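You operate a simulated robot arm through the tools that you are given. There is no shell and no other tool.

The job below is to be done with a simulated robot arm. You get a single attempt, and the scene is never put back.

JOB
Take the static off the cup with the yellow band, then tare it in the green-key balance.
Fine: stand it on the grey mat till the ioniser shows clear, switch that off again, load it by the top door and shut that; the other cup stays off the mat. Other keys and knobs, the mouse and the wooden box on the rollers stay as they are. Set down upright: what you pick out.

The check looks at the end state, three seconds after you hand in, the way a careful person would. Anything else that was tipped, shoved, dropped, spilled or broken makes it a failure.

ROBOT AND FRAMES
A 7-joint arm with a fingered hand, fixed in place. Base frame: the origin is on the floor under the middle of its stand, x ahead of it, y to its left, z up. Units: m, degrees, N and s.
It reaches about 1.164 m from its shoulder. Its first joint turns from -166.0 to 166.0 degrees. Payload 4.7 kg.
The tool frame sits at the grasp point between the pads (the TCP): z along the fingers, y along the line on which they close. The tips reach 0.036 m beyond it. The gripper opens to 0.12 m; its body begins 0.042 m behind the TCP. The gripper is a hand of 5 fingers: y runs from the thumb to the fingers, the wrist lies at [-0.018, -0.122, -0.21] in the tool frame, and closing takes about 1.5 s.
Orientation is told as [roll, pitch, yaw] about the base's x, y, z axes, in that order, counted from this pose: with the fingers straight down and the wrist toward the robot, the tool's x, y and z point along [0, 1, 0], [1, 0, 0] and [0, 0, -1] of the base frame.

CONTROLS
- The arm moves only by the tool nudge_tool. Its argument "motion" is one flat list of numbers, 6 for each row, row after row: the shift along the tool's x, y, z in mm, then the turn, a rotation vector about the tool's x, y, z in degrees. In form: [tx, ty, tz, rx, ry, rz, tx, ty, tz, rx, ry, rz, ...]. A call has 1 to 20 rows; each row is the pose to reach, as a shift and turn from the pose commanded when the call began, along the tool's axes at that moment. "fingers" is the gripper command, from -1 (fully open) to 1 (shut), values between in proportion, set as the call begins (left out, the last holds). Each row takes 0.2 s and may step no farther than 0.05 m and 8.6 degrees from the row before; otherwise, or with a gripper value out of range, the whole call is refused. Where a pose cannot be reached the arm comes as near as it can. A force on the tool above 40 N (or 10 N above the force at the start of the call, whichever is more), or a blocked arm, ends the call early, and 0.2 s more pass. The fingers move at their own pace (about 0.045 m/s each) and stop on an object; they squeeze with about 29 N. The grip force told is the motor's: it shows also when the fingers shut on nothing. Time passes only in rows, and 0.2 s behind the last, so rows that repeat a pose let the fingers close. The reply holds the time, the measured pose of the TCP, the force on the tool along the base axes, the opening and the grip force, in the units named above and with some noise, with the torque about the TCP (base axes, N m) and any sound that the robot's microphone picked up.
- Cameras (640 x 400 px; columns grow to the right, rows downward): "scene" is fixed at [0.0494, 0.6502, 1.6184]; the picture's right is [0.30, -0.95, 0.00], its down [-0.90, -0.28, -0.34] and it looks along [0.32, 0.10, -0.94] (base axes); focal length 214 px, centre (320, 200). "wrist" rides on the gripper at [0.072, -0.091, -0.143] in the tool frame; the picture's right is [-0.80, 0.28, -0.53], its down [-0.53, -0.73, 0.42] and it looks along [-0.27, 0.62, 0.74] (tool axes); focal length 234 px, centre (320, 200). There is no depth. A picture from a camera that has moved, and an enlarged one, comes with that camera's place and axes in the base frame and with its lens.
- snapshot(camera): a new picture of that camera. No time passes.
- finger_targets(index, middle, ring, little, thumb_bend, thumb_turn): sets how far each is bent, from 0 (flat) to 1 (curled in); at 0.3 the hand is open as for a grip, at 0.7 the pads meet at the TCP. One left out holds its place. A second passes; each finger stops where it meets its share of the squeeze, and holds until it gets a number again. A gripper value or a shape takes the hand back. It gives what a move gives, with no picture; readings hold the bend of each and the force on index, middle, ring, little, thumb and palm. thumb_turn goes from beside the hand (0) to across from the fingers (1), as for a grip.
- preshape(shape): the hand has 5 fingers and takes this shape, open, in about a second: jaw (thumb against the fingers, like two jaws); tri (thumb and two fingers); tip (a fingertip pinch); poke (one finger out to press); point (the index stretched); flat (the hand flat); cup (the hand cupped); fist (a fist). The gripper value then closes the fingers along that shape, each until it touches; the sizes above hold for jaw. It gives what a move gives, with no picture.
- close_up(camera, box): a new picture of the part [left, top, right, bottom] of that camera's present view, enlarged. No time passes.
- job_done(): hands the job in; it is judged then, once.

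Places have to be worked out from the pictures, the camera data and where the tool is seen. Open the gripper and draw the arm clear of the work before you hand the job in, unless the task says otherwise.

The tools are called after "Emit:" as a command line: name --argument value ..., lists and objects as JSON in quotes. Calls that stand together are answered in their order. nudge_tool: Moves the arm, as the interface text tells. Its arguments: {"type":"object","properties":{"motion":{"type":"array","items":{"type":"number"}},"fingers":{"type":"number"}},"required":["motion"]} The other tools are called the same way: preshape (shape) gives the hand a shape; finger_targets (index, middle, ring, little, thumb_bend, thumb_turn) moves the fingers one by one; snapshot (camera) takes a picture; close_up (camera, box) takes an enlarged picture of a part of a camera's view; job_done () hands the job in.

At the start:

```text
time: 0.0
ee_pos: [0.4092, 0.4459, 1.3405]
tcp_rot: [-0.1, 0.0, 0.0]
ft_force: [-0.1, 0.1, -0.6]
wrist_torque: [-0.02, 0.01, 0.02]
gripper_width: 0.1196
finger_force: 0.2
shape: jaw
bend: [0.3, 0.3, 0.3, 0.3, 0.3, 0.98]
finger forces: [0.0, 0.0, 0.1, 0.0, 0.0, 0.0]
```

scene: 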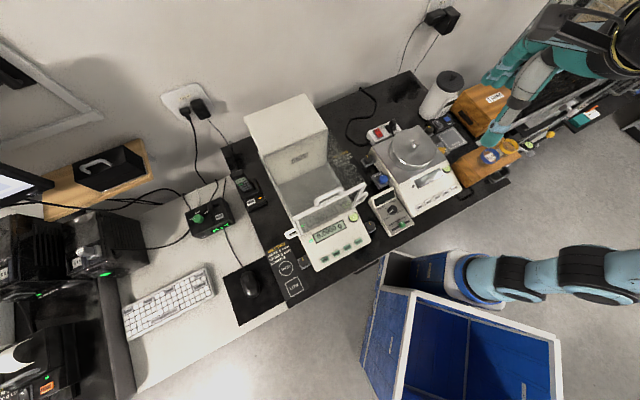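
wrist: 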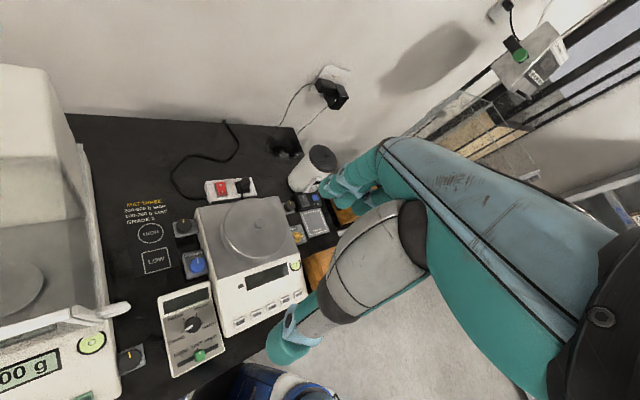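

I'll begin by studying the scene in enlarged pictures before moving anything.

Emit:
close_up --camera "scene" --box '[220, 80, 380, 180]'

Emit:
close_up --camera "scene" --box '[220, 180, 380, 280]'

Emit:
close_up --camera "scene" --box '[350, 60, 510, 160]'

Emit:
close_up --camera "scene" --box '[340, 130, 500, 230]'

Emit:
close_up --camera "scene" --box '[440, 60, 600, 160]'

Emit:
close_up --camera "scene" --box '[120, 130, 280, 230]'

```text
4.00 times, centred on (300, 130) of scene
camera zoom: at [0.0494, 0.6502, 1.6184], right [0.3, -0.95, 0.0], down [-0.9, -0.28, -0.34], along [0.32, 0.1, -0.94], focal length 858 px, centre (400, 480)
```

zoom: 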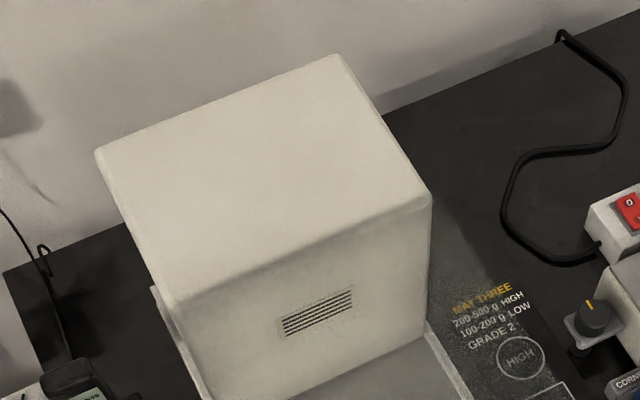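

```text
4.00 times, centred on (300, 230) of scene
camera zoom: at [0.0494, 0.6502, 1.6184], right [0.3, -0.95, 0.0], down [-0.9, -0.28, -0.34], along [0.32, 0.1, -0.94], focal length 858 px, centre (400, 80)
```

zoom: 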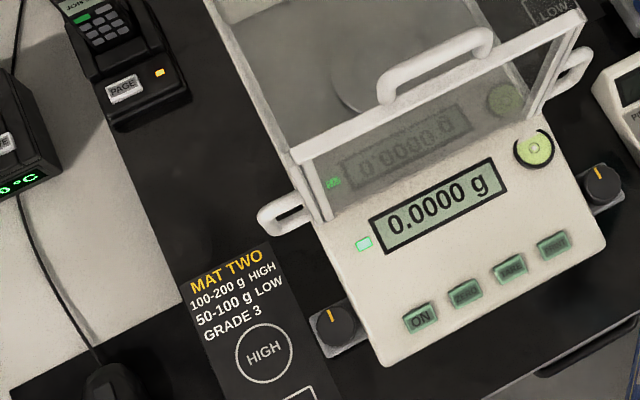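

```text
4.00 times, centred on (430, 110) of scene
camera zoom: at [0.0494, 0.6502, 1.6184], right [0.3, -0.95, 0.0], down [-0.9, -0.28, -0.34], along [0.32, 0.1, -0.94], focal length 858 px, centre (-120, 560)
```

zoom: 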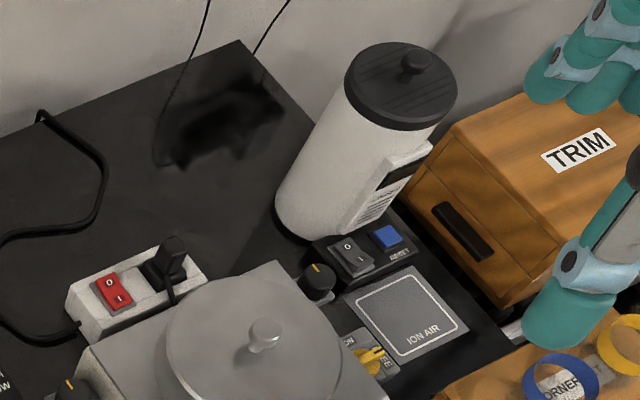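

```text
4.00 times, centred on (420, 180) of scene
camera zoom: at [0.0494, 0.6502, 1.6184], right [0.3, -0.95, 0.0], down [-0.9, -0.28, -0.34], along [0.32, 0.1, -0.94], focal length 858 px, centre (-80, 280)
```

zoom: 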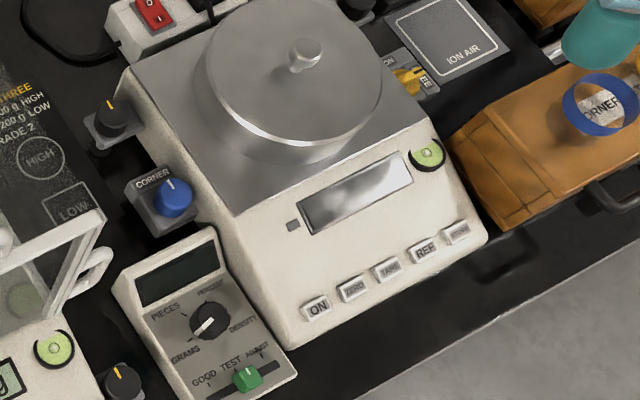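

```text
4.00 times, centred on (520, 110) of scene
camera zoom: at [0.0494, 0.6502, 1.6184], right [0.3, -0.95, 0.0], down [-0.9, -0.28, -0.34], along [0.32, 0.1, -0.94], focal length 858 px, centre (-480, 560)
```

zoom: 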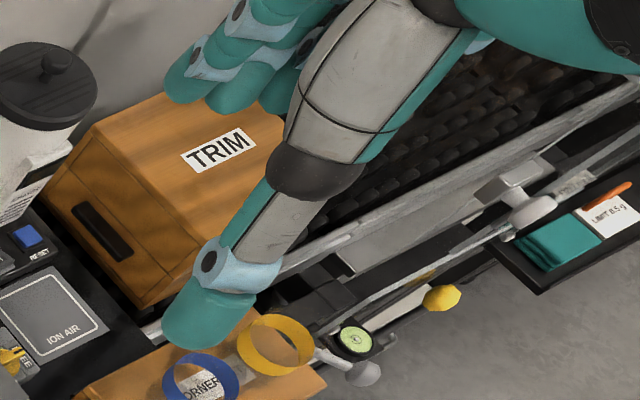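

```text
4.00 times, centred on (200, 180) of scene
camera zoom: at [0.0494, 0.6502, 1.6184], right [0.3, -0.95, 0.0], down [-0.9, -0.28, -0.34], along [0.32, 0.1, -0.94], focal length 858 px, centre (800, 280)
```

zoom: 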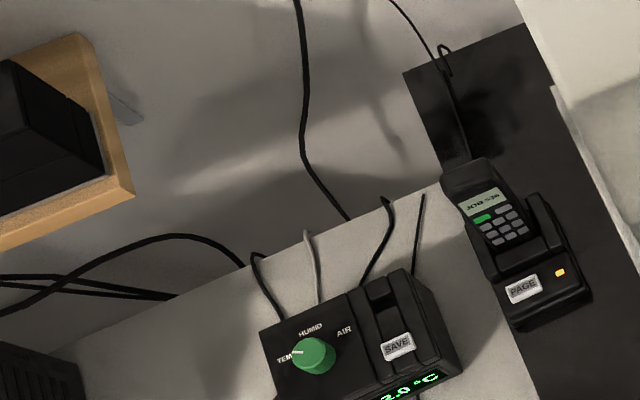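

The two banded cups look to sit on the front wooden tray, partly hidden by the hand; the grey ION AIR mat is near (0.79, 0.26), and the green-key balance near (0.3, 0.75). I draw the hand back toward the robot to clear the scene camera's view.

Emit:
nudge_tool --motion '[-33, -27, 0, 0, 0, 0, -66, -54, 0, 0, 0, 0, -99, -81, 0, 0, 0, 0, -132, -108, 0, 0, 0, 0, -165, -135, 0, 0, 0, 0, -190, -155, 0, 0, 0, 0]'

Emit:
snapshot --camera "scene"

Emit:
snapshot --camera "wrist"

```text
time: 1.4
ee_pos: [0.313, 0.3292, 1.3323]
tcp_rot: [0.0, 0.0, -0.1]
ft_force: [-0.4, 0.7, -0.5]
wrist_torque: [-0.04, 0.0, 0.01]
gripper_width: 0.1199
finger_force: 0.0
shape: jaw
bend: [0.3, 0.3, 0.3, 0.3, 0.3, 0.98]
finger forces: [0.1, 0.0, 0.1, 0.0, 0.0, 0.1]
out of reach, approached as far as the arm can: row 4, 5, 6
```

```text
taken
```

scene: 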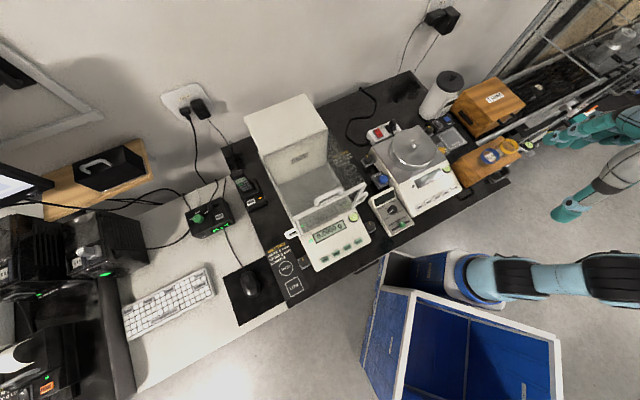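

```text
taken
camera wrist: at [0.2228, 0.4027, 1.4739], right [0.28, -0.8, 0.53], down [-0.73, -0.53, -0.42], along [0.62, -0.27, -0.74], focal length 234 px, centre (320, 200)
```

wrist: 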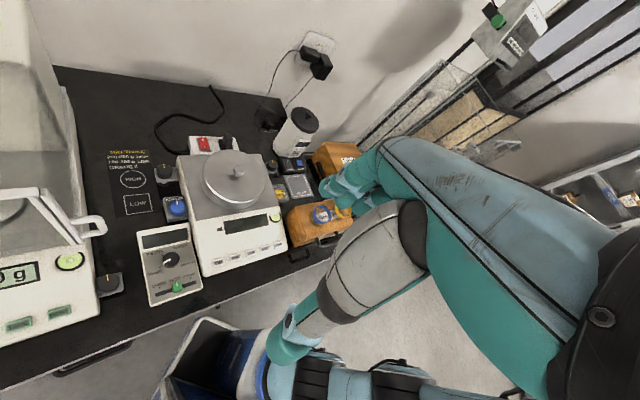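

The scene view is clear now; I enlarge the cups, the ioniser, the rollers and the balance.

Emit:
close_up --camera "scene" --box '[420, 95, 540, 170]'

Emit:
close_up --camera "scene" --box '[460, 125, 540, 175]'

Emit:
close_up --camera "scene" --box '[400, 60, 480, 110]'

Emit:
close_up --camera "scene" --box '[420, 105, 500, 155]'

Emit:
close_up --camera "scene" --box '[440, 20, 640, 145]'

Emit:
close_up --camera "scene" --box '[265, 150, 385, 225]'

Emit:
close_up --camera "scene" --box '[290, 210, 386, 270]'

Emit:
close_up --camera "wrist" --box '[250, 100, 378, 180]'

Emit:
close_up --camera "wrist" --box '[240, 150, 368, 270]'

Emit:
close_up --camera "wrist" --box '[0, 150, 128, 350]'

```text
5.33 times, centred on (480, 132) of scene
camera zoom: at [0.0494, 0.6502, 1.6184], right [0.3, -0.95, 0.0], down [-0.9, -0.28, -0.34], along [0.32, 0.1, -0.94], focal length 1144 px, centre (-533, 560)
```

zoom: 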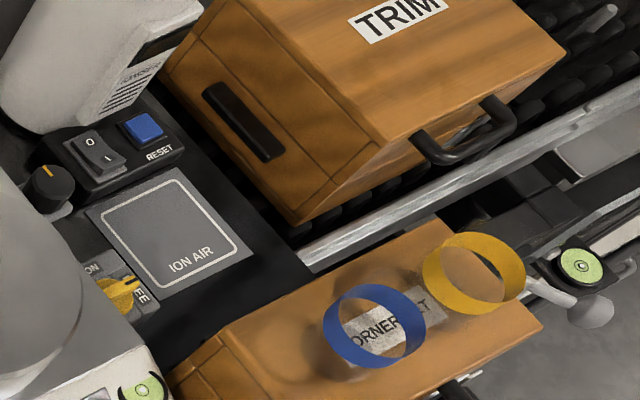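

```text
8.00 times, centred on (500, 150) of scene
camera zoom: at [0.0494, 0.6502, 1.6184], right [0.3, -0.95, 0.0], down [-0.9, -0.28, -0.34], along [0.32, 0.1, -0.94], focal length 1716 px, centre (-1120, 600)
```

zoom: 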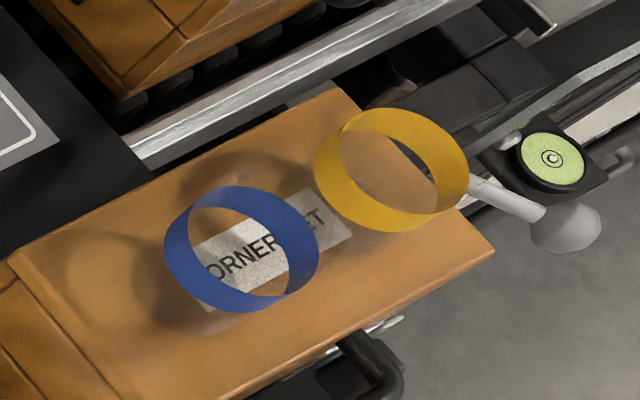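

```text
8.00 times, centred on (440, 85) of scene
camera zoom: at [0.0494, 0.6502, 1.6184], right [0.3, -0.95, 0.0], down [-0.9, -0.28, -0.34], along [0.32, 0.1, -0.94], focal length 1716 px, centre (-640, 1120)
```

zoom: 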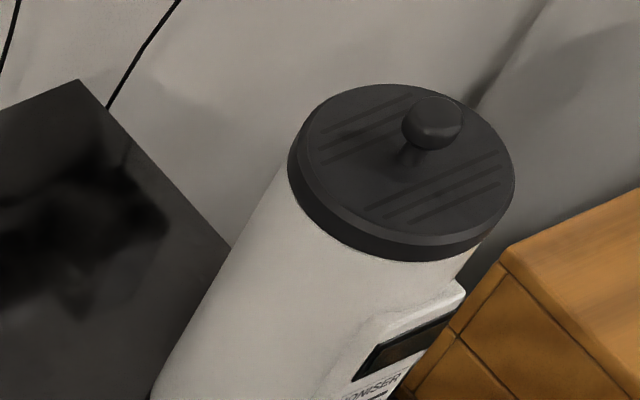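

```text
8.00 times, centred on (460, 130) of scene
camera zoom: at [0.0494, 0.6502, 1.6184], right [0.3, -0.95, 0.0], down [-0.9, -0.28, -0.34], along [0.32, 0.1, -0.94], focal length 1716 px, centre (-800, 760)
```

zoom: 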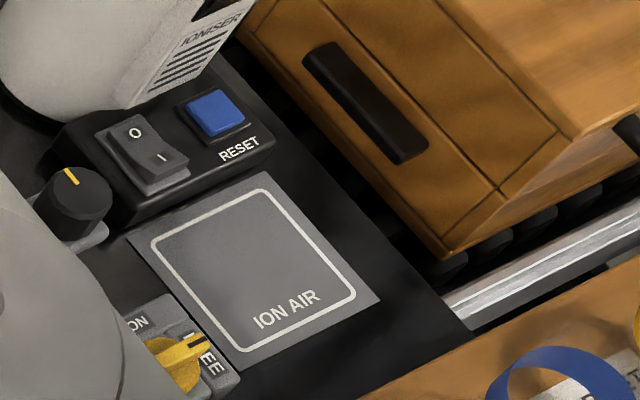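

```text
3.20 times, centred on (540, 82) of scene
camera zoom: at [0.0494, 0.6502, 1.6184], right [0.3, -0.95, 0.0], down [-0.9, -0.28, -0.34], along [0.32, 0.1, -0.94], focal length 686 px, centre (-384, 576)
```

zoom: 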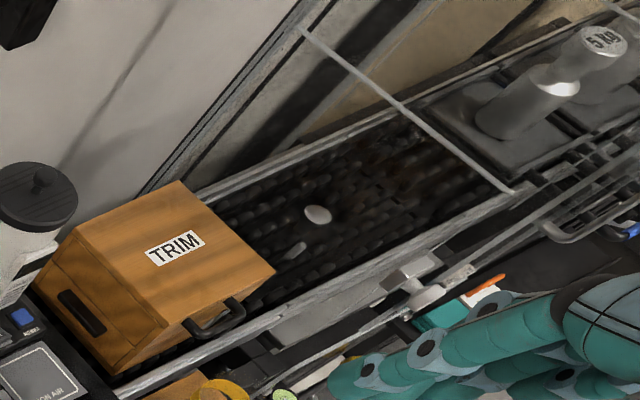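

```text
5.33 times, centred on (325, 188) of scene
camera zoom: at [0.0494, 0.6502, 1.6184], right [0.3, -0.95, 0.0], down [-0.9, -0.28, -0.34], along [0.32, 0.1, -0.94], focal length 1144 px, centre (293, 267)
```

zoom: 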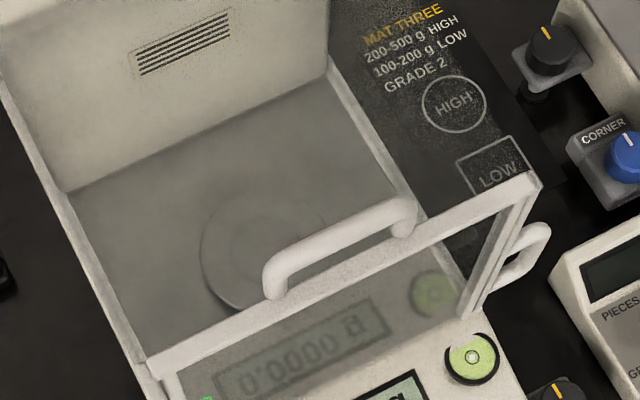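

```text
6.67 times, centred on (338, 240) of scene
camera zoom: at [0.0494, 0.6502, 1.6184], right [0.3, -0.95, 0.0], down [-0.9, -0.28, -0.34], along [0.32, 0.1, -0.94], focal length 1430 px, centre (200, -67)
```

zoom: 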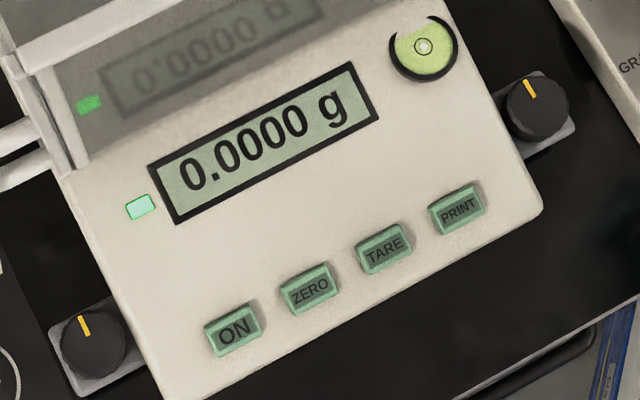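

```text
5.00 times, centred on (314, 140) of wrist
camera zoom: at [0.2228, 0.4027, 1.4739], right [0.28, -0.8, 0.53], down [-0.73, -0.53, -0.42], along [0.62, -0.27, -0.74], focal length 1171 px, centre (350, 500)
```

zoom: 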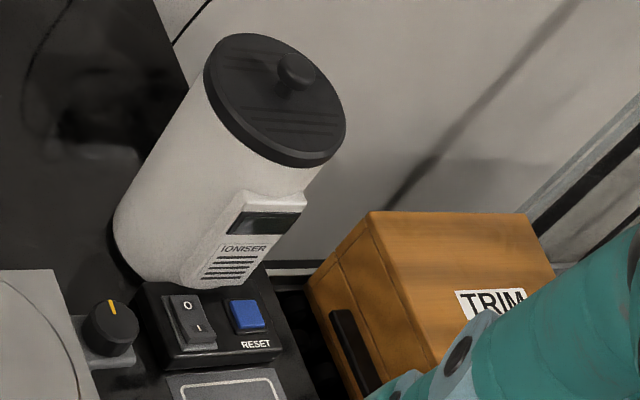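

```text
3.33 times, centred on (304, 210) of wrist
camera zoom: at [0.2228, 0.4027, 1.4739], right [0.28, -0.8, 0.53], down [-0.73, -0.53, -0.42], along [0.62, -0.27, -0.74], focal length 781 px, centre (373, 167)
```

zoom: 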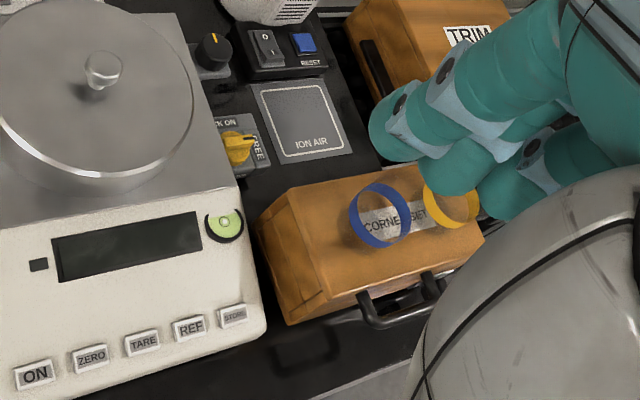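

```text
2.00 times, centred on (64, 250) of wrist
camera zoom: at [0.2228, 0.4027, 1.4739], right [0.28, -0.8, 0.53], down [-0.73, -0.53, -0.42], along [0.62, -0.27, -0.74], focal length 468 px, centre (832, 100)
```

zoom: 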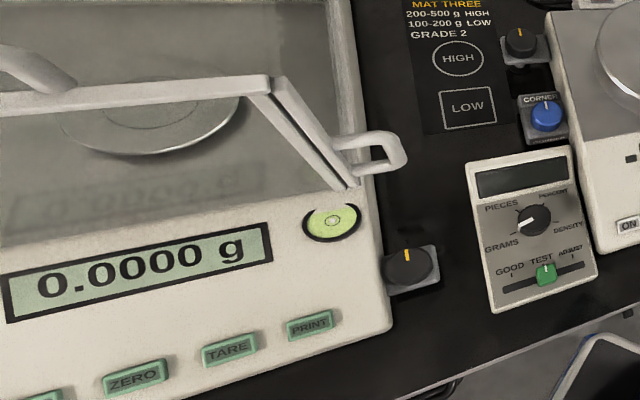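

The cups are clear glass with coloured bands, standing on the CORNER SET box; the balance keys read ON, ZERO, TARE, PRINT. I move the hand left, high above the bench, turning it 45° to face the bench, so the wrist camera can see the balance's top door.

Emit:
nudge_tool --motion '[34, -20, 0, 0, 0, -5.6, 68, -40, 0, 0, 0, -11.2, 102, -60, 0, 0, 0, -16.8, 136, -80, 0, 0, 0, -22.4, 170, -100, 0, 0, 0, -28, 204, -120, 0, 0, 0, -33.6, 238, -140, 0, 0, 0, -39.2, 270, -160, 0, 0, 0, -45]'

Emit:
snapshot --camera "wrist"

Emit:
snapshot --camera "scene"

```text
time: 3.2
ee_pos: [0.1565, 0.5991, 1.3299]
tcp_rot: [0.1, -0.1, 45.1]
ft_force: [1.0, -0.8, 0.8]
wrist_torque: [0.05, 0.03, 0.04]
gripper_width: 0.1197
finger_force: 0.0
shape: jaw
bend: [0.3, 0.3, 0.3, 0.3, 0.3, 0.98]
finger forces: [0.0, 0.0, 0.0, 0.1, 0.0, 0.1]
```

```text
taken
camera wrist: at [0.0412, 0.585, 1.4736], right [0.77, -0.37, 0.52], down [-0.14, -0.89, -0.43], along [0.63, 0.25, -0.74], focal length 234 px, centre (320, 200)
```

wrist: 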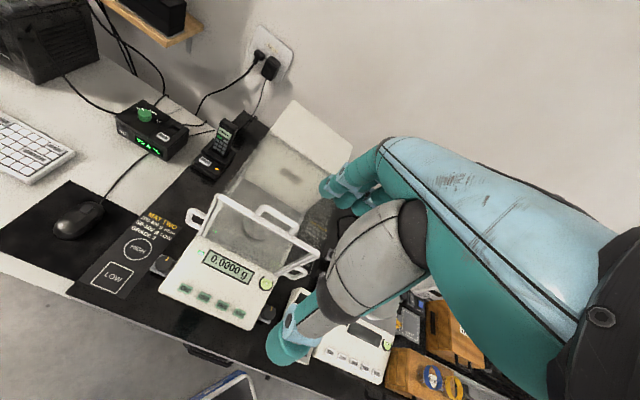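

```text
taken
```

scene: 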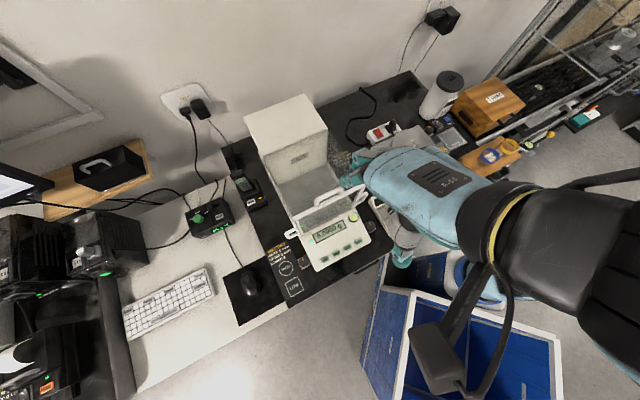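

The hand is over the bench front at (0.157, 0.599, 1.330), yaw 45°, and the wrist camera sees the balance. I enlarge the chamber and doors.

Emit:
close_up --camera "wrist" --box '[170, 90, 360, 210]'

Emit:
close_up --camera "wrist" --box '[150, 180, 330, 330]'

Emit:
close_up --camera "wrist" --box '[370, 290, 480, 400]'

Emit:
close_up --camera "scene" --box '[430, 120, 550, 195]'

```text
3.33 times, centred on (265, 150) of wrist
camera zoom: at [0.0412, 0.585, 1.4736], right [0.77, -0.37, 0.52], down [-0.14, -0.89, -0.43], along [0.63, 0.25, -0.74], focal length 781 px, centre (503, 367)
```

zoom: 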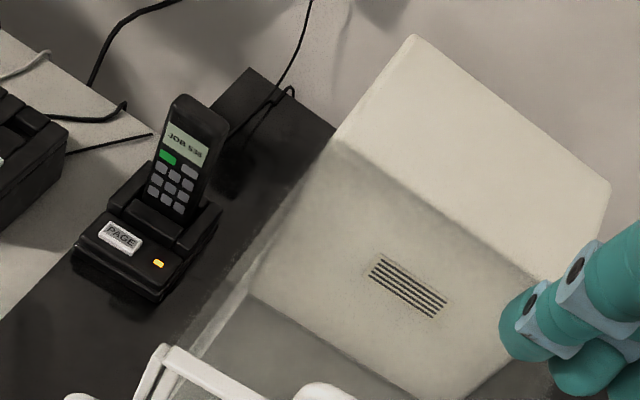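

```text
2.67 times, centred on (240, 255) of wrist
camera zoom: at [0.0412, 0.585, 1.4736], right [0.77, -0.37, 0.52], down [-0.14, -0.89, -0.43], along [0.63, 0.25, -0.74], focal length 624 px, centre (533, 53)
```

zoom: 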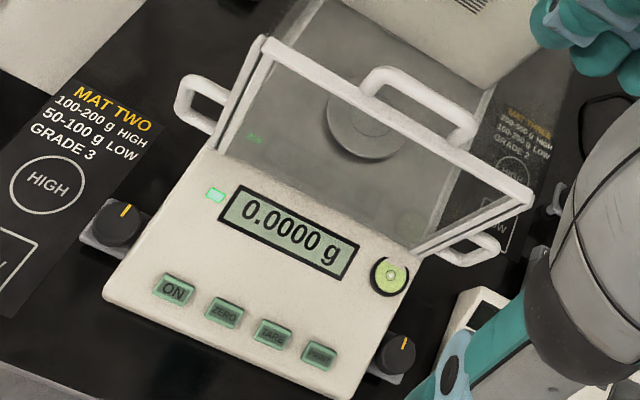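

```text
3.64 times, centred on (425, 345) of wrist
camera zoom: at [0.0412, 0.585, 1.4736], right [0.77, -0.37, 0.52], down [-0.14, -0.89, -0.43], along [0.63, 0.25, -0.74], focal length 852 px, centre (-62, -327)
```

zoom: 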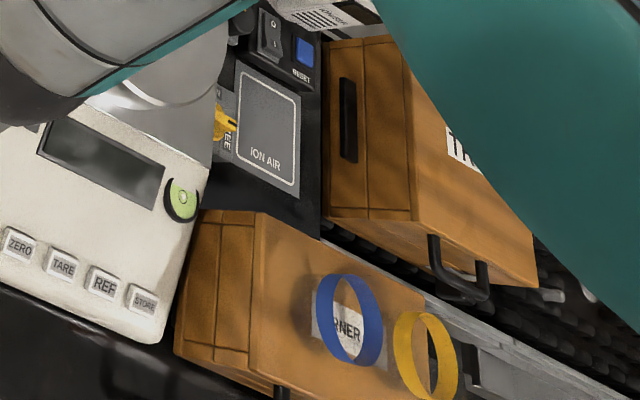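

```text
5.33 times, centred on (490, 158) of scene
camera zoom: at [0.0494, 0.6502, 1.6184], right [0.3, -0.95, 0.0], down [-0.9, -0.28, -0.34], along [0.32, 0.1, -0.94], focal length 1144 px, centre (-587, 427)
```

zoom: 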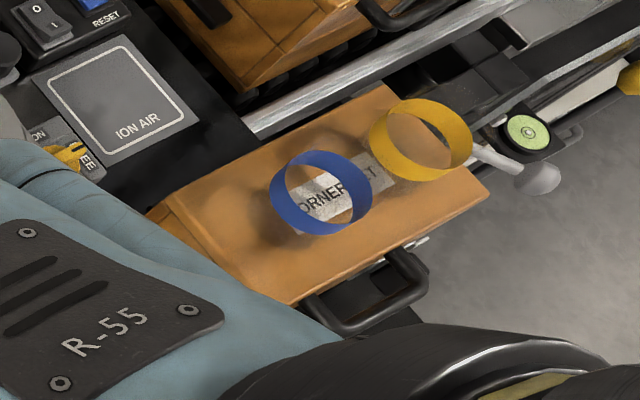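

The chamber top is near z≈1.07 with the tower just behind it, table about z≈0.805; the mat centre works out near (0.78, 0.26). Next I move, staying high, to the right-hand side so the wrist camera can see the cups, mat and ioniser from closer.

Emit:
nudge_tool --motion '[-46, -5, 5, 0, 0, 0, -92, -10, 10, 0, 0, 0, -138, -15, 15, 0, 0, 0, -184, -21, 20, 0, 0, 0, -230, -26, 25, 0, 0, 0, -276, -31, 30, 0, 0, 0, -322, -36, 35, 0, 0, 0, -368, -42, 40, 0, 0, 0, -414, -47, 45, 0, 0, 0, -460, -52, 50, 0, 0, 0, -506, -57, 55, 0, 0, 0, -552, -63, 60, 0, 0, 0, -598, -68, 65, 0, 0, 0, -644, -73, 70, 0, 0, 0, -690, -78, 75, 0, 0, 0, -735, -84, 80, 0, 0, 0]'

Emit:
snapshot --camera "wrist"

Emit:
snapshot --camera "scene"

```text
time: 6.6
ee_pos: [0.6176, 0.0232, 1.2499]
tcp_rot: [0.0, -0.1, 45.1]
ft_force: [-1.0, 1.0, 0.3]
wrist_torque: [-0.04, -0.06, 0.0]
gripper_width: 0.1198
finger_force: 0.1
shape: jaw
bend: [0.3, 0.3, 0.3, 0.3, 0.3, 0.98]
finger forces: [0.1, 0.0, 0.0, 0.1, 0.1, 0.0]
```

```text
taken
camera wrist: at [0.5017, 0.0092, 1.3913], right [0.77, -0.37, 0.53], down [-0.14, -0.89, -0.43], along [0.63, 0.25, -0.74], focal length 234 px, centre (320, 200)
```

wrist: 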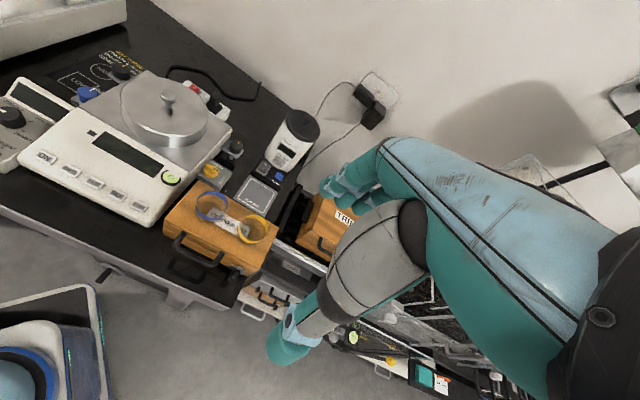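

```text
taken
```

scene: 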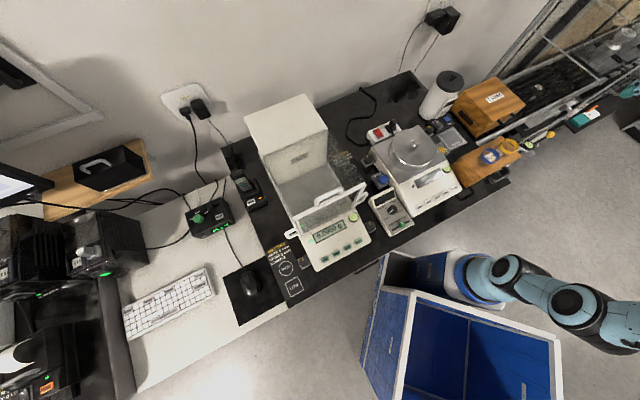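

The wrist camera now sees cups, mat and ioniser clearly. I enlarge these parts.

Emit:
close_up --camera "wrist" --box '[160, 170, 288, 250]'

Emit:
close_up --camera "wrist" --box '[220, 100, 348, 180]'

Emit:
close_up --camera "wrist" --box '[160, 170, 320, 330]'

Emit:
close_up --camera "scene" --box '[440, 125, 560, 200]'

```text
5.00 times, centred on (224, 210) of wrist
camera zoom: at [0.5017, 0.0092, 1.3913], right [0.77, -0.37, 0.53], down [-0.14, -0.89, -0.43], along [0.63, 0.25, -0.74], focal length 1171 px, centre (800, 150)
```

zoom: 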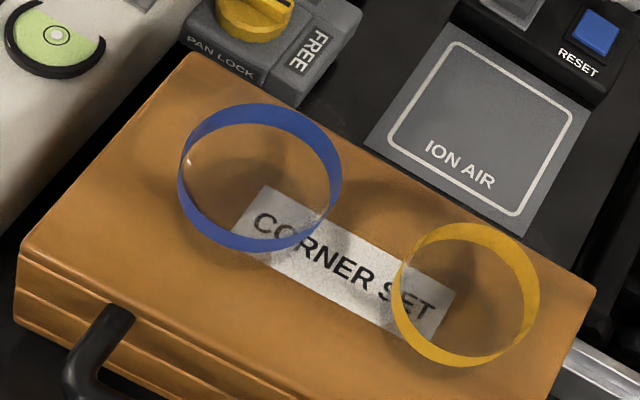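

```text
5.00 times, centred on (284, 140) of wrist
camera zoom: at [0.5017, 0.0092, 1.3913], right [0.77, -0.37, 0.53], down [-0.14, -0.89, -0.43], along [0.63, 0.25, -0.74], focal length 1171 px, centre (500, 500)
```

zoom: 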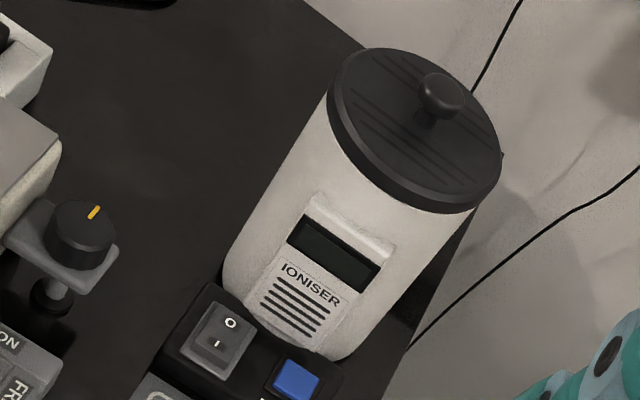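

```text
2.50 times, centred on (240, 250) of wrist
camera zoom: at [0.5017, 0.0092, 1.3913], right [0.77, -0.37, 0.53], down [-0.14, -0.89, -0.43], along [0.63, 0.25, -0.74], focal length 585 px, centre (520, 75)
```

zoom: 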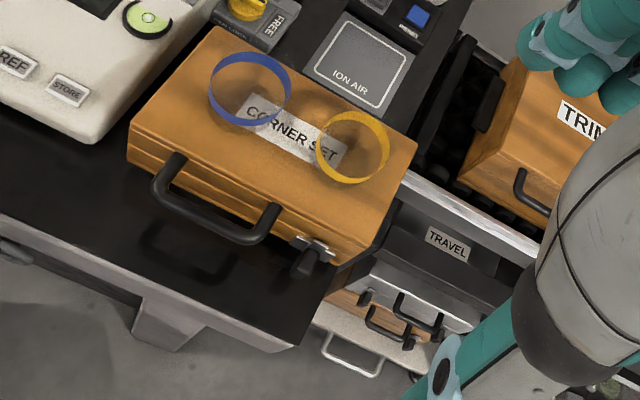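

```text
5.33 times, centred on (500, 162) of scene
camera zoom: at [0.0494, 0.6502, 1.6184], right [0.3, -0.95, 0.0], down [-0.9, -0.28, -0.34], along [0.32, 0.1, -0.94], focal length 1144 px, centre (-640, 400)
```

zoom: 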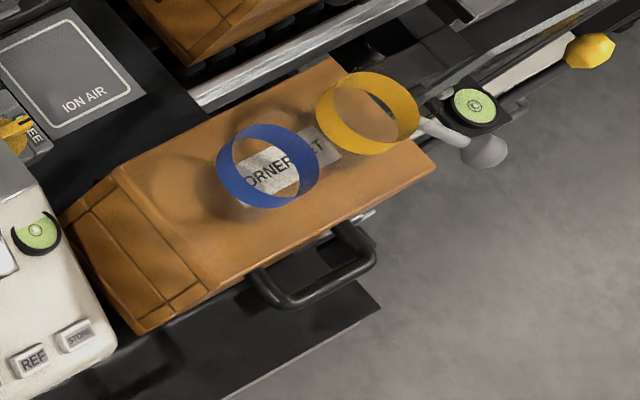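

Good fix: box top z≈0.906, yellow band at about (0.689, 0.124, 0.944), blue at (0.625, 0.187, 0.944), mat at (0.782, 0.264, 0.808); rocker shows O pressed, display dark. Now I go back left with the hand tilted 30° to look at the balance's top door from a lower angle.

Emit:
nudge_tool --motion '[44, 4, 7, -2.3, 0, 0, 87, 8, 15, -4.6, 0, 0, 131, 13, 22, -6.9, 0, 0, 174, 17, 30, -9.2, 0, 0, 218, 21, 37, -11.5, 0, 0, 262, 25, 44, -13.8, 0, 0, 305, 29, 52, -16.2, 0, 0, 349, 34, 59, -18.5, 0, 0, 393, 38, 66, -20.8, 0, 0, 436, 42, 74, -23, 0, 0, 480, 46, 81, -25.4, 0, 0, 523, 50, 89, -27.7, 0, 0, 567, 55, 96, -30, 0, 0]'

Emit:
snapshot --camera "wrist"

Emit:
close_up --camera "wrist" --box '[100, 60, 340, 210]'

```text
time: 9.4
ee_pos: [0.2513, 0.4604, 1.1524]
tcp_rot: [0.1, -30.1, 45.0]
ft_force: [0.5, -0.4, 0.3]
wrist_torque: [-0.03, -0.02, 0.07]
gripper_width: 0.1198
finger_force: 0.0
shape: jaw
bend: [0.3, 0.3, 0.3, 0.3, 0.3, 0.98]
finger forces: [0.0, 0.1, 0.0, 0.0, 0.1, 0.1]
```

```text
taken
camera wrist: at [0.0939, 0.4054, 1.2305], right [0.55, -0.58, 0.59], down [0.08, -0.67, -0.74], along [0.83, 0.45, -0.33], focal length 234 px, centre (320, 200)
```

wrist: 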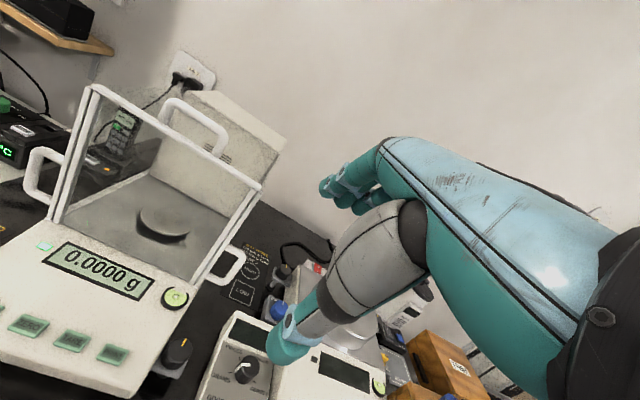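

```text
2.67 times, centred on (220, 135) of wrist
camera zoom: at [0.0939, 0.4054, 1.2305], right [0.55, -0.58, 0.59], down [0.08, -0.67, -0.74], along [0.83, 0.45, -0.33], focal length 624 px, centre (587, 373)
```

zoom: 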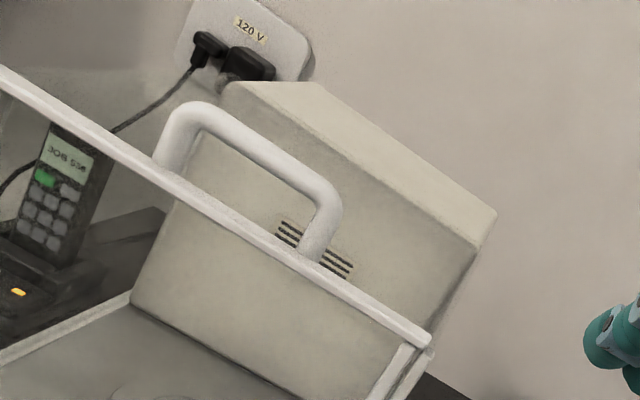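

The chamber top and the tower top come out at about the same height (z≈1.085), so the top pane most likely slides back over the tower; the handle bar is near (0.245, 0.690, 1.11). I check the hand's own shape and the balance in enlarged pictures before planning the door move.

Emit:
close_up --camera "scene" --box '[340, 130, 560, 270]'

Emit:
close_up --camera "wrist" --box '[0, 60, 300, 260]'

Emit:
close_up --camera "wrist" --box '[240, 120, 480, 380]'

Emit:
close_up --camera "scene" --box '[250, 85, 380, 215]'

```text
2.86 times, centred on (450, 200) of scene
camera zoom: at [0.0494, 0.6502, 1.6184], right [0.3, -0.95, 0.0], down [-0.9, -0.28, -0.34], along [0.32, 0.1, -0.94], focal length 613 px, centre (-51, 200)
```

zoom: 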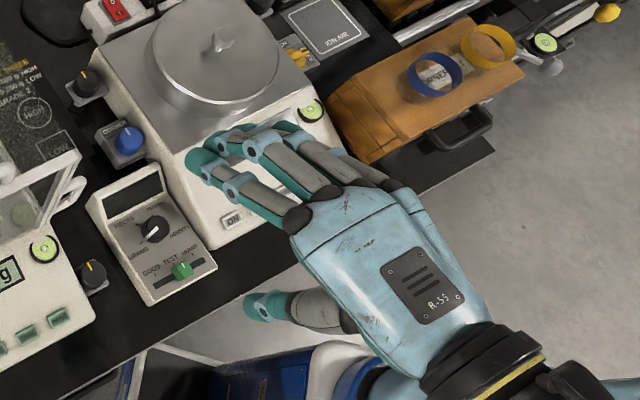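

```text
2.00 times, centred on (150, 160) of wrist
camera zoom: at [0.0939, 0.4054, 1.2305], right [0.55, -0.58, 0.59], down [0.08, -0.67, -0.74], along [0.83, 0.45, -0.33], focal length 468 px, centre (660, 280)
```

zoom: 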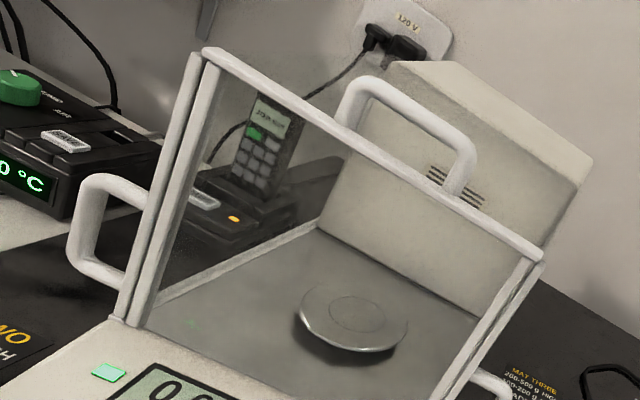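

```text
1.54 times, centred on (360, 250) of wrist
camera zoom: at [0.0939, 0.4054, 1.2305], right [0.55, -0.58, 0.59], down [0.08, -0.67, -0.74], along [0.83, 0.45, -0.33], focal length 360 px, centre (258, 123)
```

zoom: 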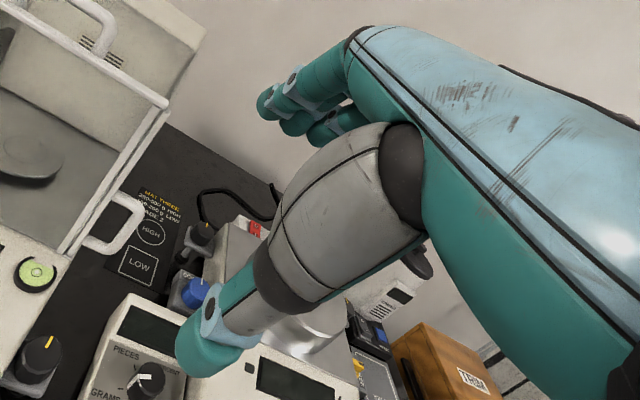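

```text
3.08 times, centred on (315, 150) of scene
camera zoom: at [0.0494, 0.6502, 1.6184], right [0.3, -0.95, 0.0], down [-0.9, -0.28, -0.34], along [0.32, 0.1, -0.94], focal length 660 px, centre (335, 354)
```

zoom: 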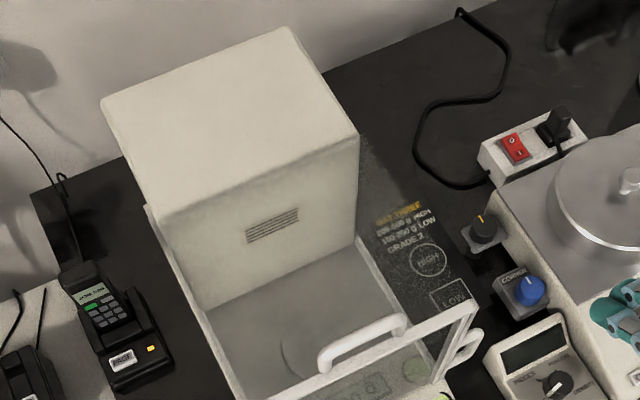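

The hand geometry is clear enough: at yaw 45° the fingers close front-to-back across the handle bar, which I put at about (0.239, 0.685, 1.12). I rise, level the hand and go to hover above the handle.

Emit:
nudge_tool --motion '[0, 16, -28, 3.75, 0, 0, 0, 33, -56, 7.5, 0, 0, 0, 49, -84.5, 11.25, 0, 0, 33, 75, -69.5, 15, 0, 0, 67, 101, -54.5, 18.75, 0, 0, 100, 127, -39.5, 22.5, 0, 0, 134, 154, -24, 26.25, 0, 0, 167, 180, -9, 30, 0, 0]'

Emit:
snapshot --camera "wrist"

Emit:
snapshot --camera "scene"

```text
time: 11.2
ee_pos: [0.2419, 0.6852, 1.2491]
tcp_rot: [0.1, 0.0, 45.1]
ft_force: [0.4, -1.0, 1.2]
wrist_torque: [0.06, -0.03, -0.04]
gripper_width: 0.1198
finger_force: 0.1
shape: jaw
bend: [0.3, 0.3, 0.3, 0.3, 0.3, 0.98]
finger forces: [0.0, 0.0, 0.1, 0.1, 0.0, 0.0]
```

```text
taken
camera wrist: at [0.1257, 0.6714, 1.3919], right [0.77, -0.37, 0.52], down [-0.14, -0.89, -0.43], along [0.63, 0.25, -0.74], focal length 234 px, centre (320, 200)
```

wrist: 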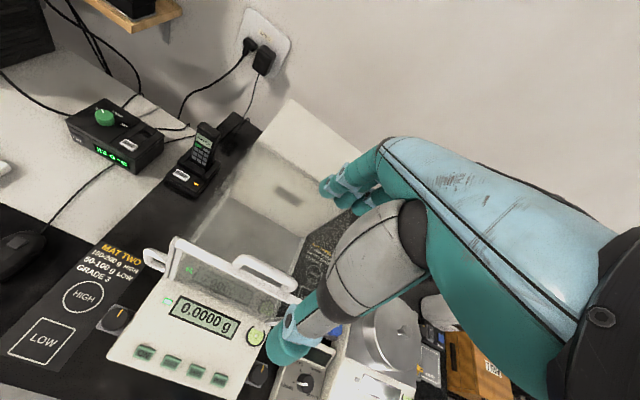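

```text
taken
```

scene: 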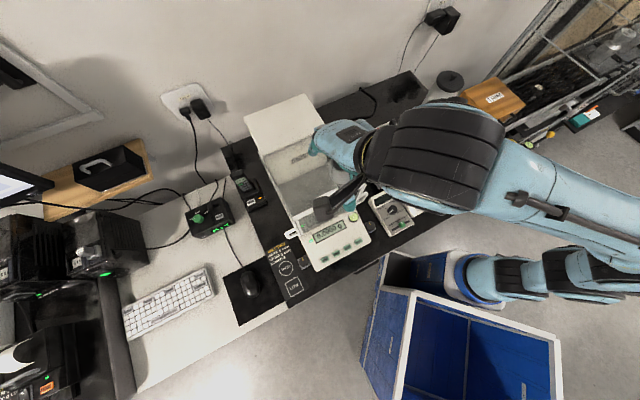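

The TCP line should cross the handle height at about pixel (268, 273), and the bar's middle is seen right there. I enlarge to check this alignment.

Emit:
close_up --camera "wrist" --box '[200, 220, 328, 320]'

Emit:
close_up --camera "scene" --box '[270, 110, 390, 230]'

```text
4.00 times, centred on (264, 270) of wrist
camera zoom: at [0.1257, 0.6714, 1.3919], right [0.77, -0.37, 0.52], down [-0.14, -0.89, -0.43], along [0.63, 0.25, -0.74], focal length 937 px, centre (544, -80)
```

zoom: 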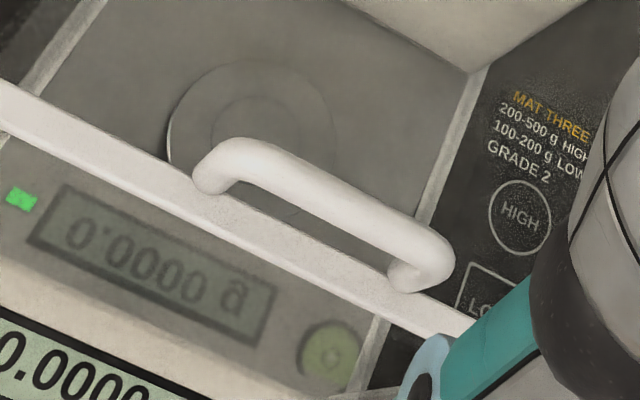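

```text
3.33 times, centred on (330, 170) of scene
camera zoom: at [0.0494, 0.6502, 1.6184], right [0.3, -0.95, 0.0], down [-0.9, -0.28, -0.34], along [0.32, 0.1, -0.94], focal length 715 px, centre (287, 300)
```

zoom: 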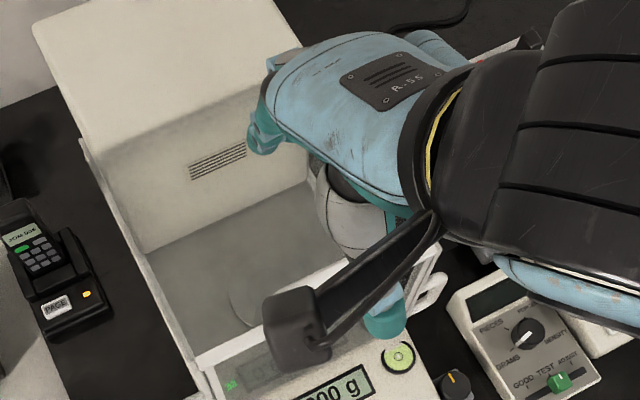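

The bar centre triangulates to (0.240, 0.6875, 1.121), within 3 mm of the TCP line. I lower the open hand around the bar to z≈1.137, keeping the tips about 15 mm above the glass.

Emit:
nudge_tool --motion '[0, 0, 30, 0, 0, 0, 0, 0, 60, 0, 0, 0, 0, 0, 88, 0, 0, 0, 0, 0, 105, 0, 0, 0, 0, 0, 112, 0, 0, 0]'

Emit:
snapshot --camera "wrist"

Emit:
close_up --camera "scene" --box '[270, 130, 390, 230]'

```text
time: 12.4
ee_pos: [0.2425, 0.6842, 1.1376]
tcp_rot: [-0.1, 0.0, 44.9]
ft_force: [-0.2, 0.0, 0.1]
wrist_torque: [-0.04, 0.01, 0.0]
gripper_width: 0.12
finger_force: 0.0
shape: jaw
bend: [0.3, 0.3, 0.3, 0.3, 0.3, 0.98]
finger forces: [0.0, 0.1, 0.0, 0.0, 0.1, 0.0]
```

```text
taken
camera wrist: at [0.1266, 0.6712, 1.2801], right [0.77, -0.37, 0.52], down [-0.14, -0.89, -0.43], along [0.63, 0.25, -0.74], focal length 234 px, centre (320, 200)
```

wrist: 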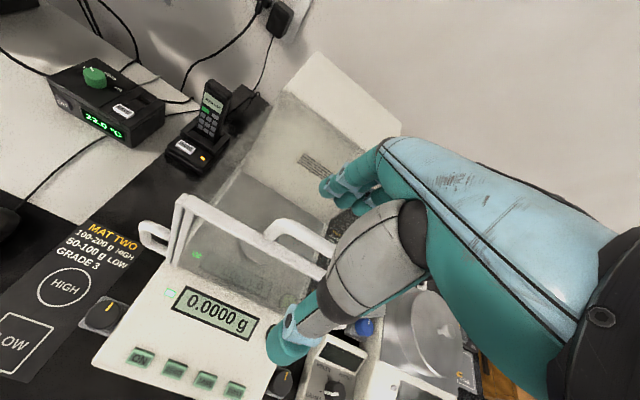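

```text
4.00 times, centred on (330, 180) of scene
camera zoom: at [0.0494, 0.6502, 1.6184], right [0.3, -0.95, 0.0], down [-0.9, -0.28, -0.34], along [0.32, 0.1, -0.94], focal length 858 px, centre (280, 280)
```

zoom: 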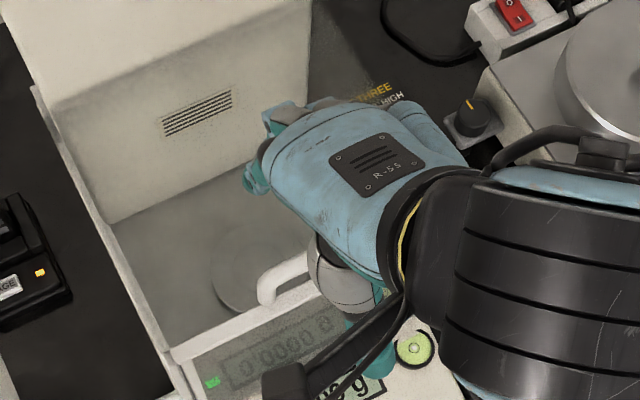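

The bar lies between thumb and fingers, about 16 mm beyond the TCP. I close the hand part-way (opening about 0.03 m) to cage the bar without squeezing hard.

Emit:
nudge_tool --motion '[0, 0, 0, 0, 0, 0, 0, 0, 0, 0, 0, 0, 0, 0, 0, 0, 0, 0, 0, 0, 0, 0, 0, 0, 0, 0, 0, 0, 0, 0, 0, 0, 0, 0, 0, 0, 0, 0, 0, 0, 0, 0]' --fingers 0.5

Emit:
snapshot --camera "wrist"

Emit:
close_up --camera "wrist" --box '[240, 150, 400, 310]'

```text
time: 14.0
ee_pos: [0.2417, 0.6849, 1.137]
tcp_rot: [0.0, 0.0, 45.1]
ft_force: [0.8, -0.5, -0.4]
wrist_torque: [0.0, 0.0, 0.05]
gripper_width: 0.0303
finger_force: 0.0
shape: jaw
bend: [0.74, 0.56, 0.54, 0.5, 0.74, 1.0]
finger forces: [0.0, 0.1, 0.1, 0.0, 0.0, 0.0]
```

```text
taken
camera wrist: at [0.1266, 0.6713, 1.2801], right [0.77, -0.37, 0.53], down [-0.14, -0.89, -0.42], along [0.63, 0.25, -0.74], focal length 234 px, centre (320, 200)
```

wrist: 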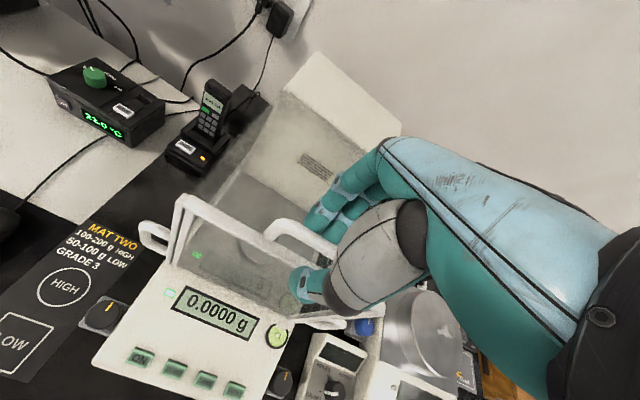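

```text
2.50 times, centred on (320, 230) of wrist
camera zoom: at [0.1266, 0.6713, 1.2801], right [0.77, -0.37, 0.53], down [-0.14, -0.89, -0.42], along [0.63, 0.25, -0.74], focal length 585 px, centre (320, 125)
```

zoom: 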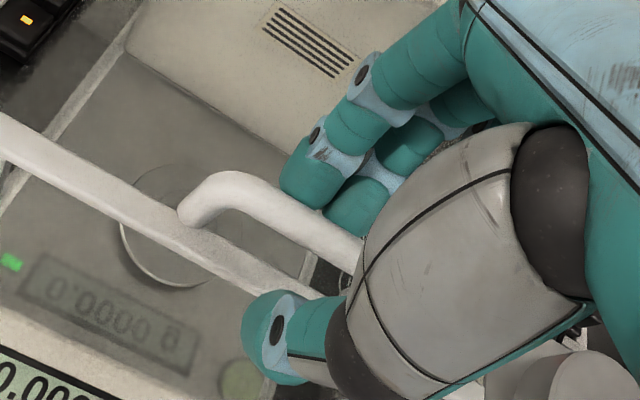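

The bar is caged between thumb and fingers with no contact force. I now push gently toward the back (tool +y) by 40 mm in small steps and watch the force.

Emit:
nudge_tool --motion '[0, 8, 0, 0, 0, 0, 0, 16, 0, 0, 0, 0, 0, 24, 0, 0, 0, 0, 0, 32, 0, 0, 0, 0, 0, 40, 0, 0, 0, 0]'

Emit:
snapshot --camera "wrist"

Emit:
close_up --camera "scene" --box '[260, 100, 390, 230]'

```text
time: 15.2
ee_pos: [0.2704, 0.7134, 1.1384]
tcp_rot: [0.0, 0.0, 45.0]
ft_force: [0.8, -0.4, -0.4]
wrist_torque: [0.02, 0.03, 0.0]
gripper_width: 0.0303
finger_force: 0.0
shape: jaw
bend: [0.74, 0.56, 0.54, 0.5, 0.74, 1.0]
finger forces: [0.0, 0.0, 0.1, 0.1, 0.3, 0.0]
```

```text
taken
camera wrist: at [0.1556, 0.7, 1.2815], right [0.77, -0.37, 0.53], down [-0.14, -0.89, -0.42], along [0.63, 0.25, -0.74], focal length 234 px, centre (320, 200)
```

wrist: 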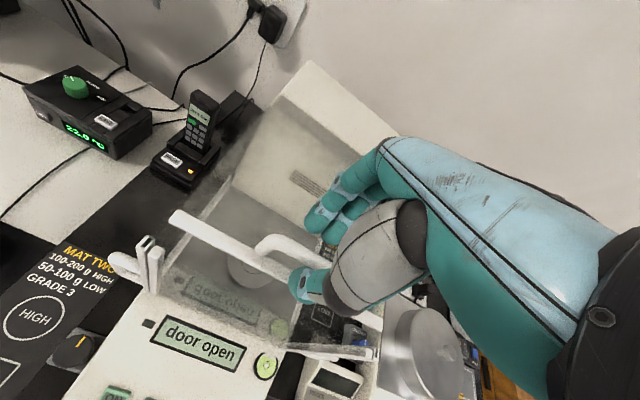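

```text
3.08 times, centred on (325, 165) of scene
camera zoom: at [0.0494, 0.6502, 1.6184], right [0.3, -0.95, 0.0], down [-0.9, -0.28, -0.34], along [0.32, 0.1, -0.94], focal length 660 px, centre (305, 308)
```

zoom: 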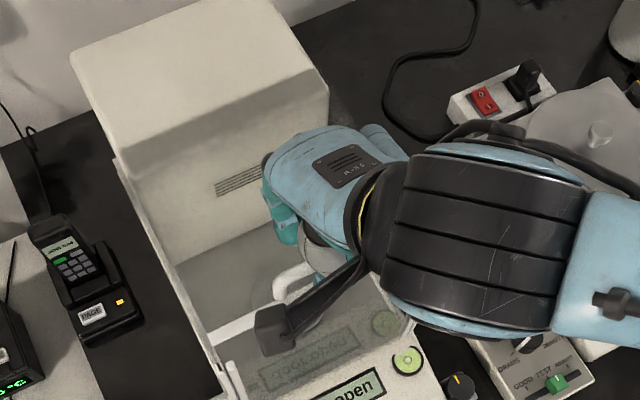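

The top door slides back freely (display now reads "door open"; the thumb feels 0.3 N). I continue pushing it back another 100 mm.

Emit:
nudge_tool --motion '[0, 15, 0, 0, 0, 0, 0, 30, 0, 0, 0, 0, 0, 45, 0, 0, 0, 0, 0, 60, 0, 0, 0, 0, 0, 75, 0, 0, 0, 0, 0, 90, 0, 0, 0, 0, 0, 100, 0, 0, 0, 0]'

Emit:
snapshot --camera "wrist"

Emit:
snapshot --camera "scene"

```text
time: 16.8
ee_pos: [0.3416, 0.7851, 1.1364]
tcp_rot: [0.0, -0.1, 45.1]
ft_force: [-1.4, -0.3, 0.6]
wrist_torque: [0.02, 0.02, -0.02]
gripper_width: 0.0303
finger_force: 0.1
shape: jaw
bend: [0.74, 0.56, 0.54, 0.5, 0.74, 1.0]
finger forces: [0.0, 0.1, 0.0, 0.0, 0.5, 0.0]
```

```text
taken
camera wrist: at [0.2259, 0.7714, 1.2793], right [0.77, -0.37, 0.53], down [-0.14, -0.89, -0.42], along [0.63, 0.25, -0.74], focal length 234 px, centre (320, 200)
```

wrist: 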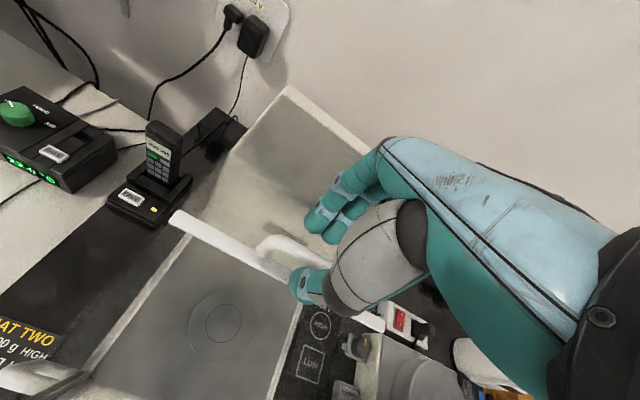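

```text
taken
```

scene: 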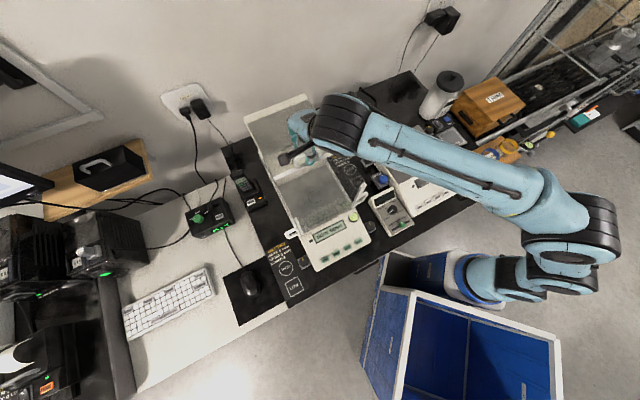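

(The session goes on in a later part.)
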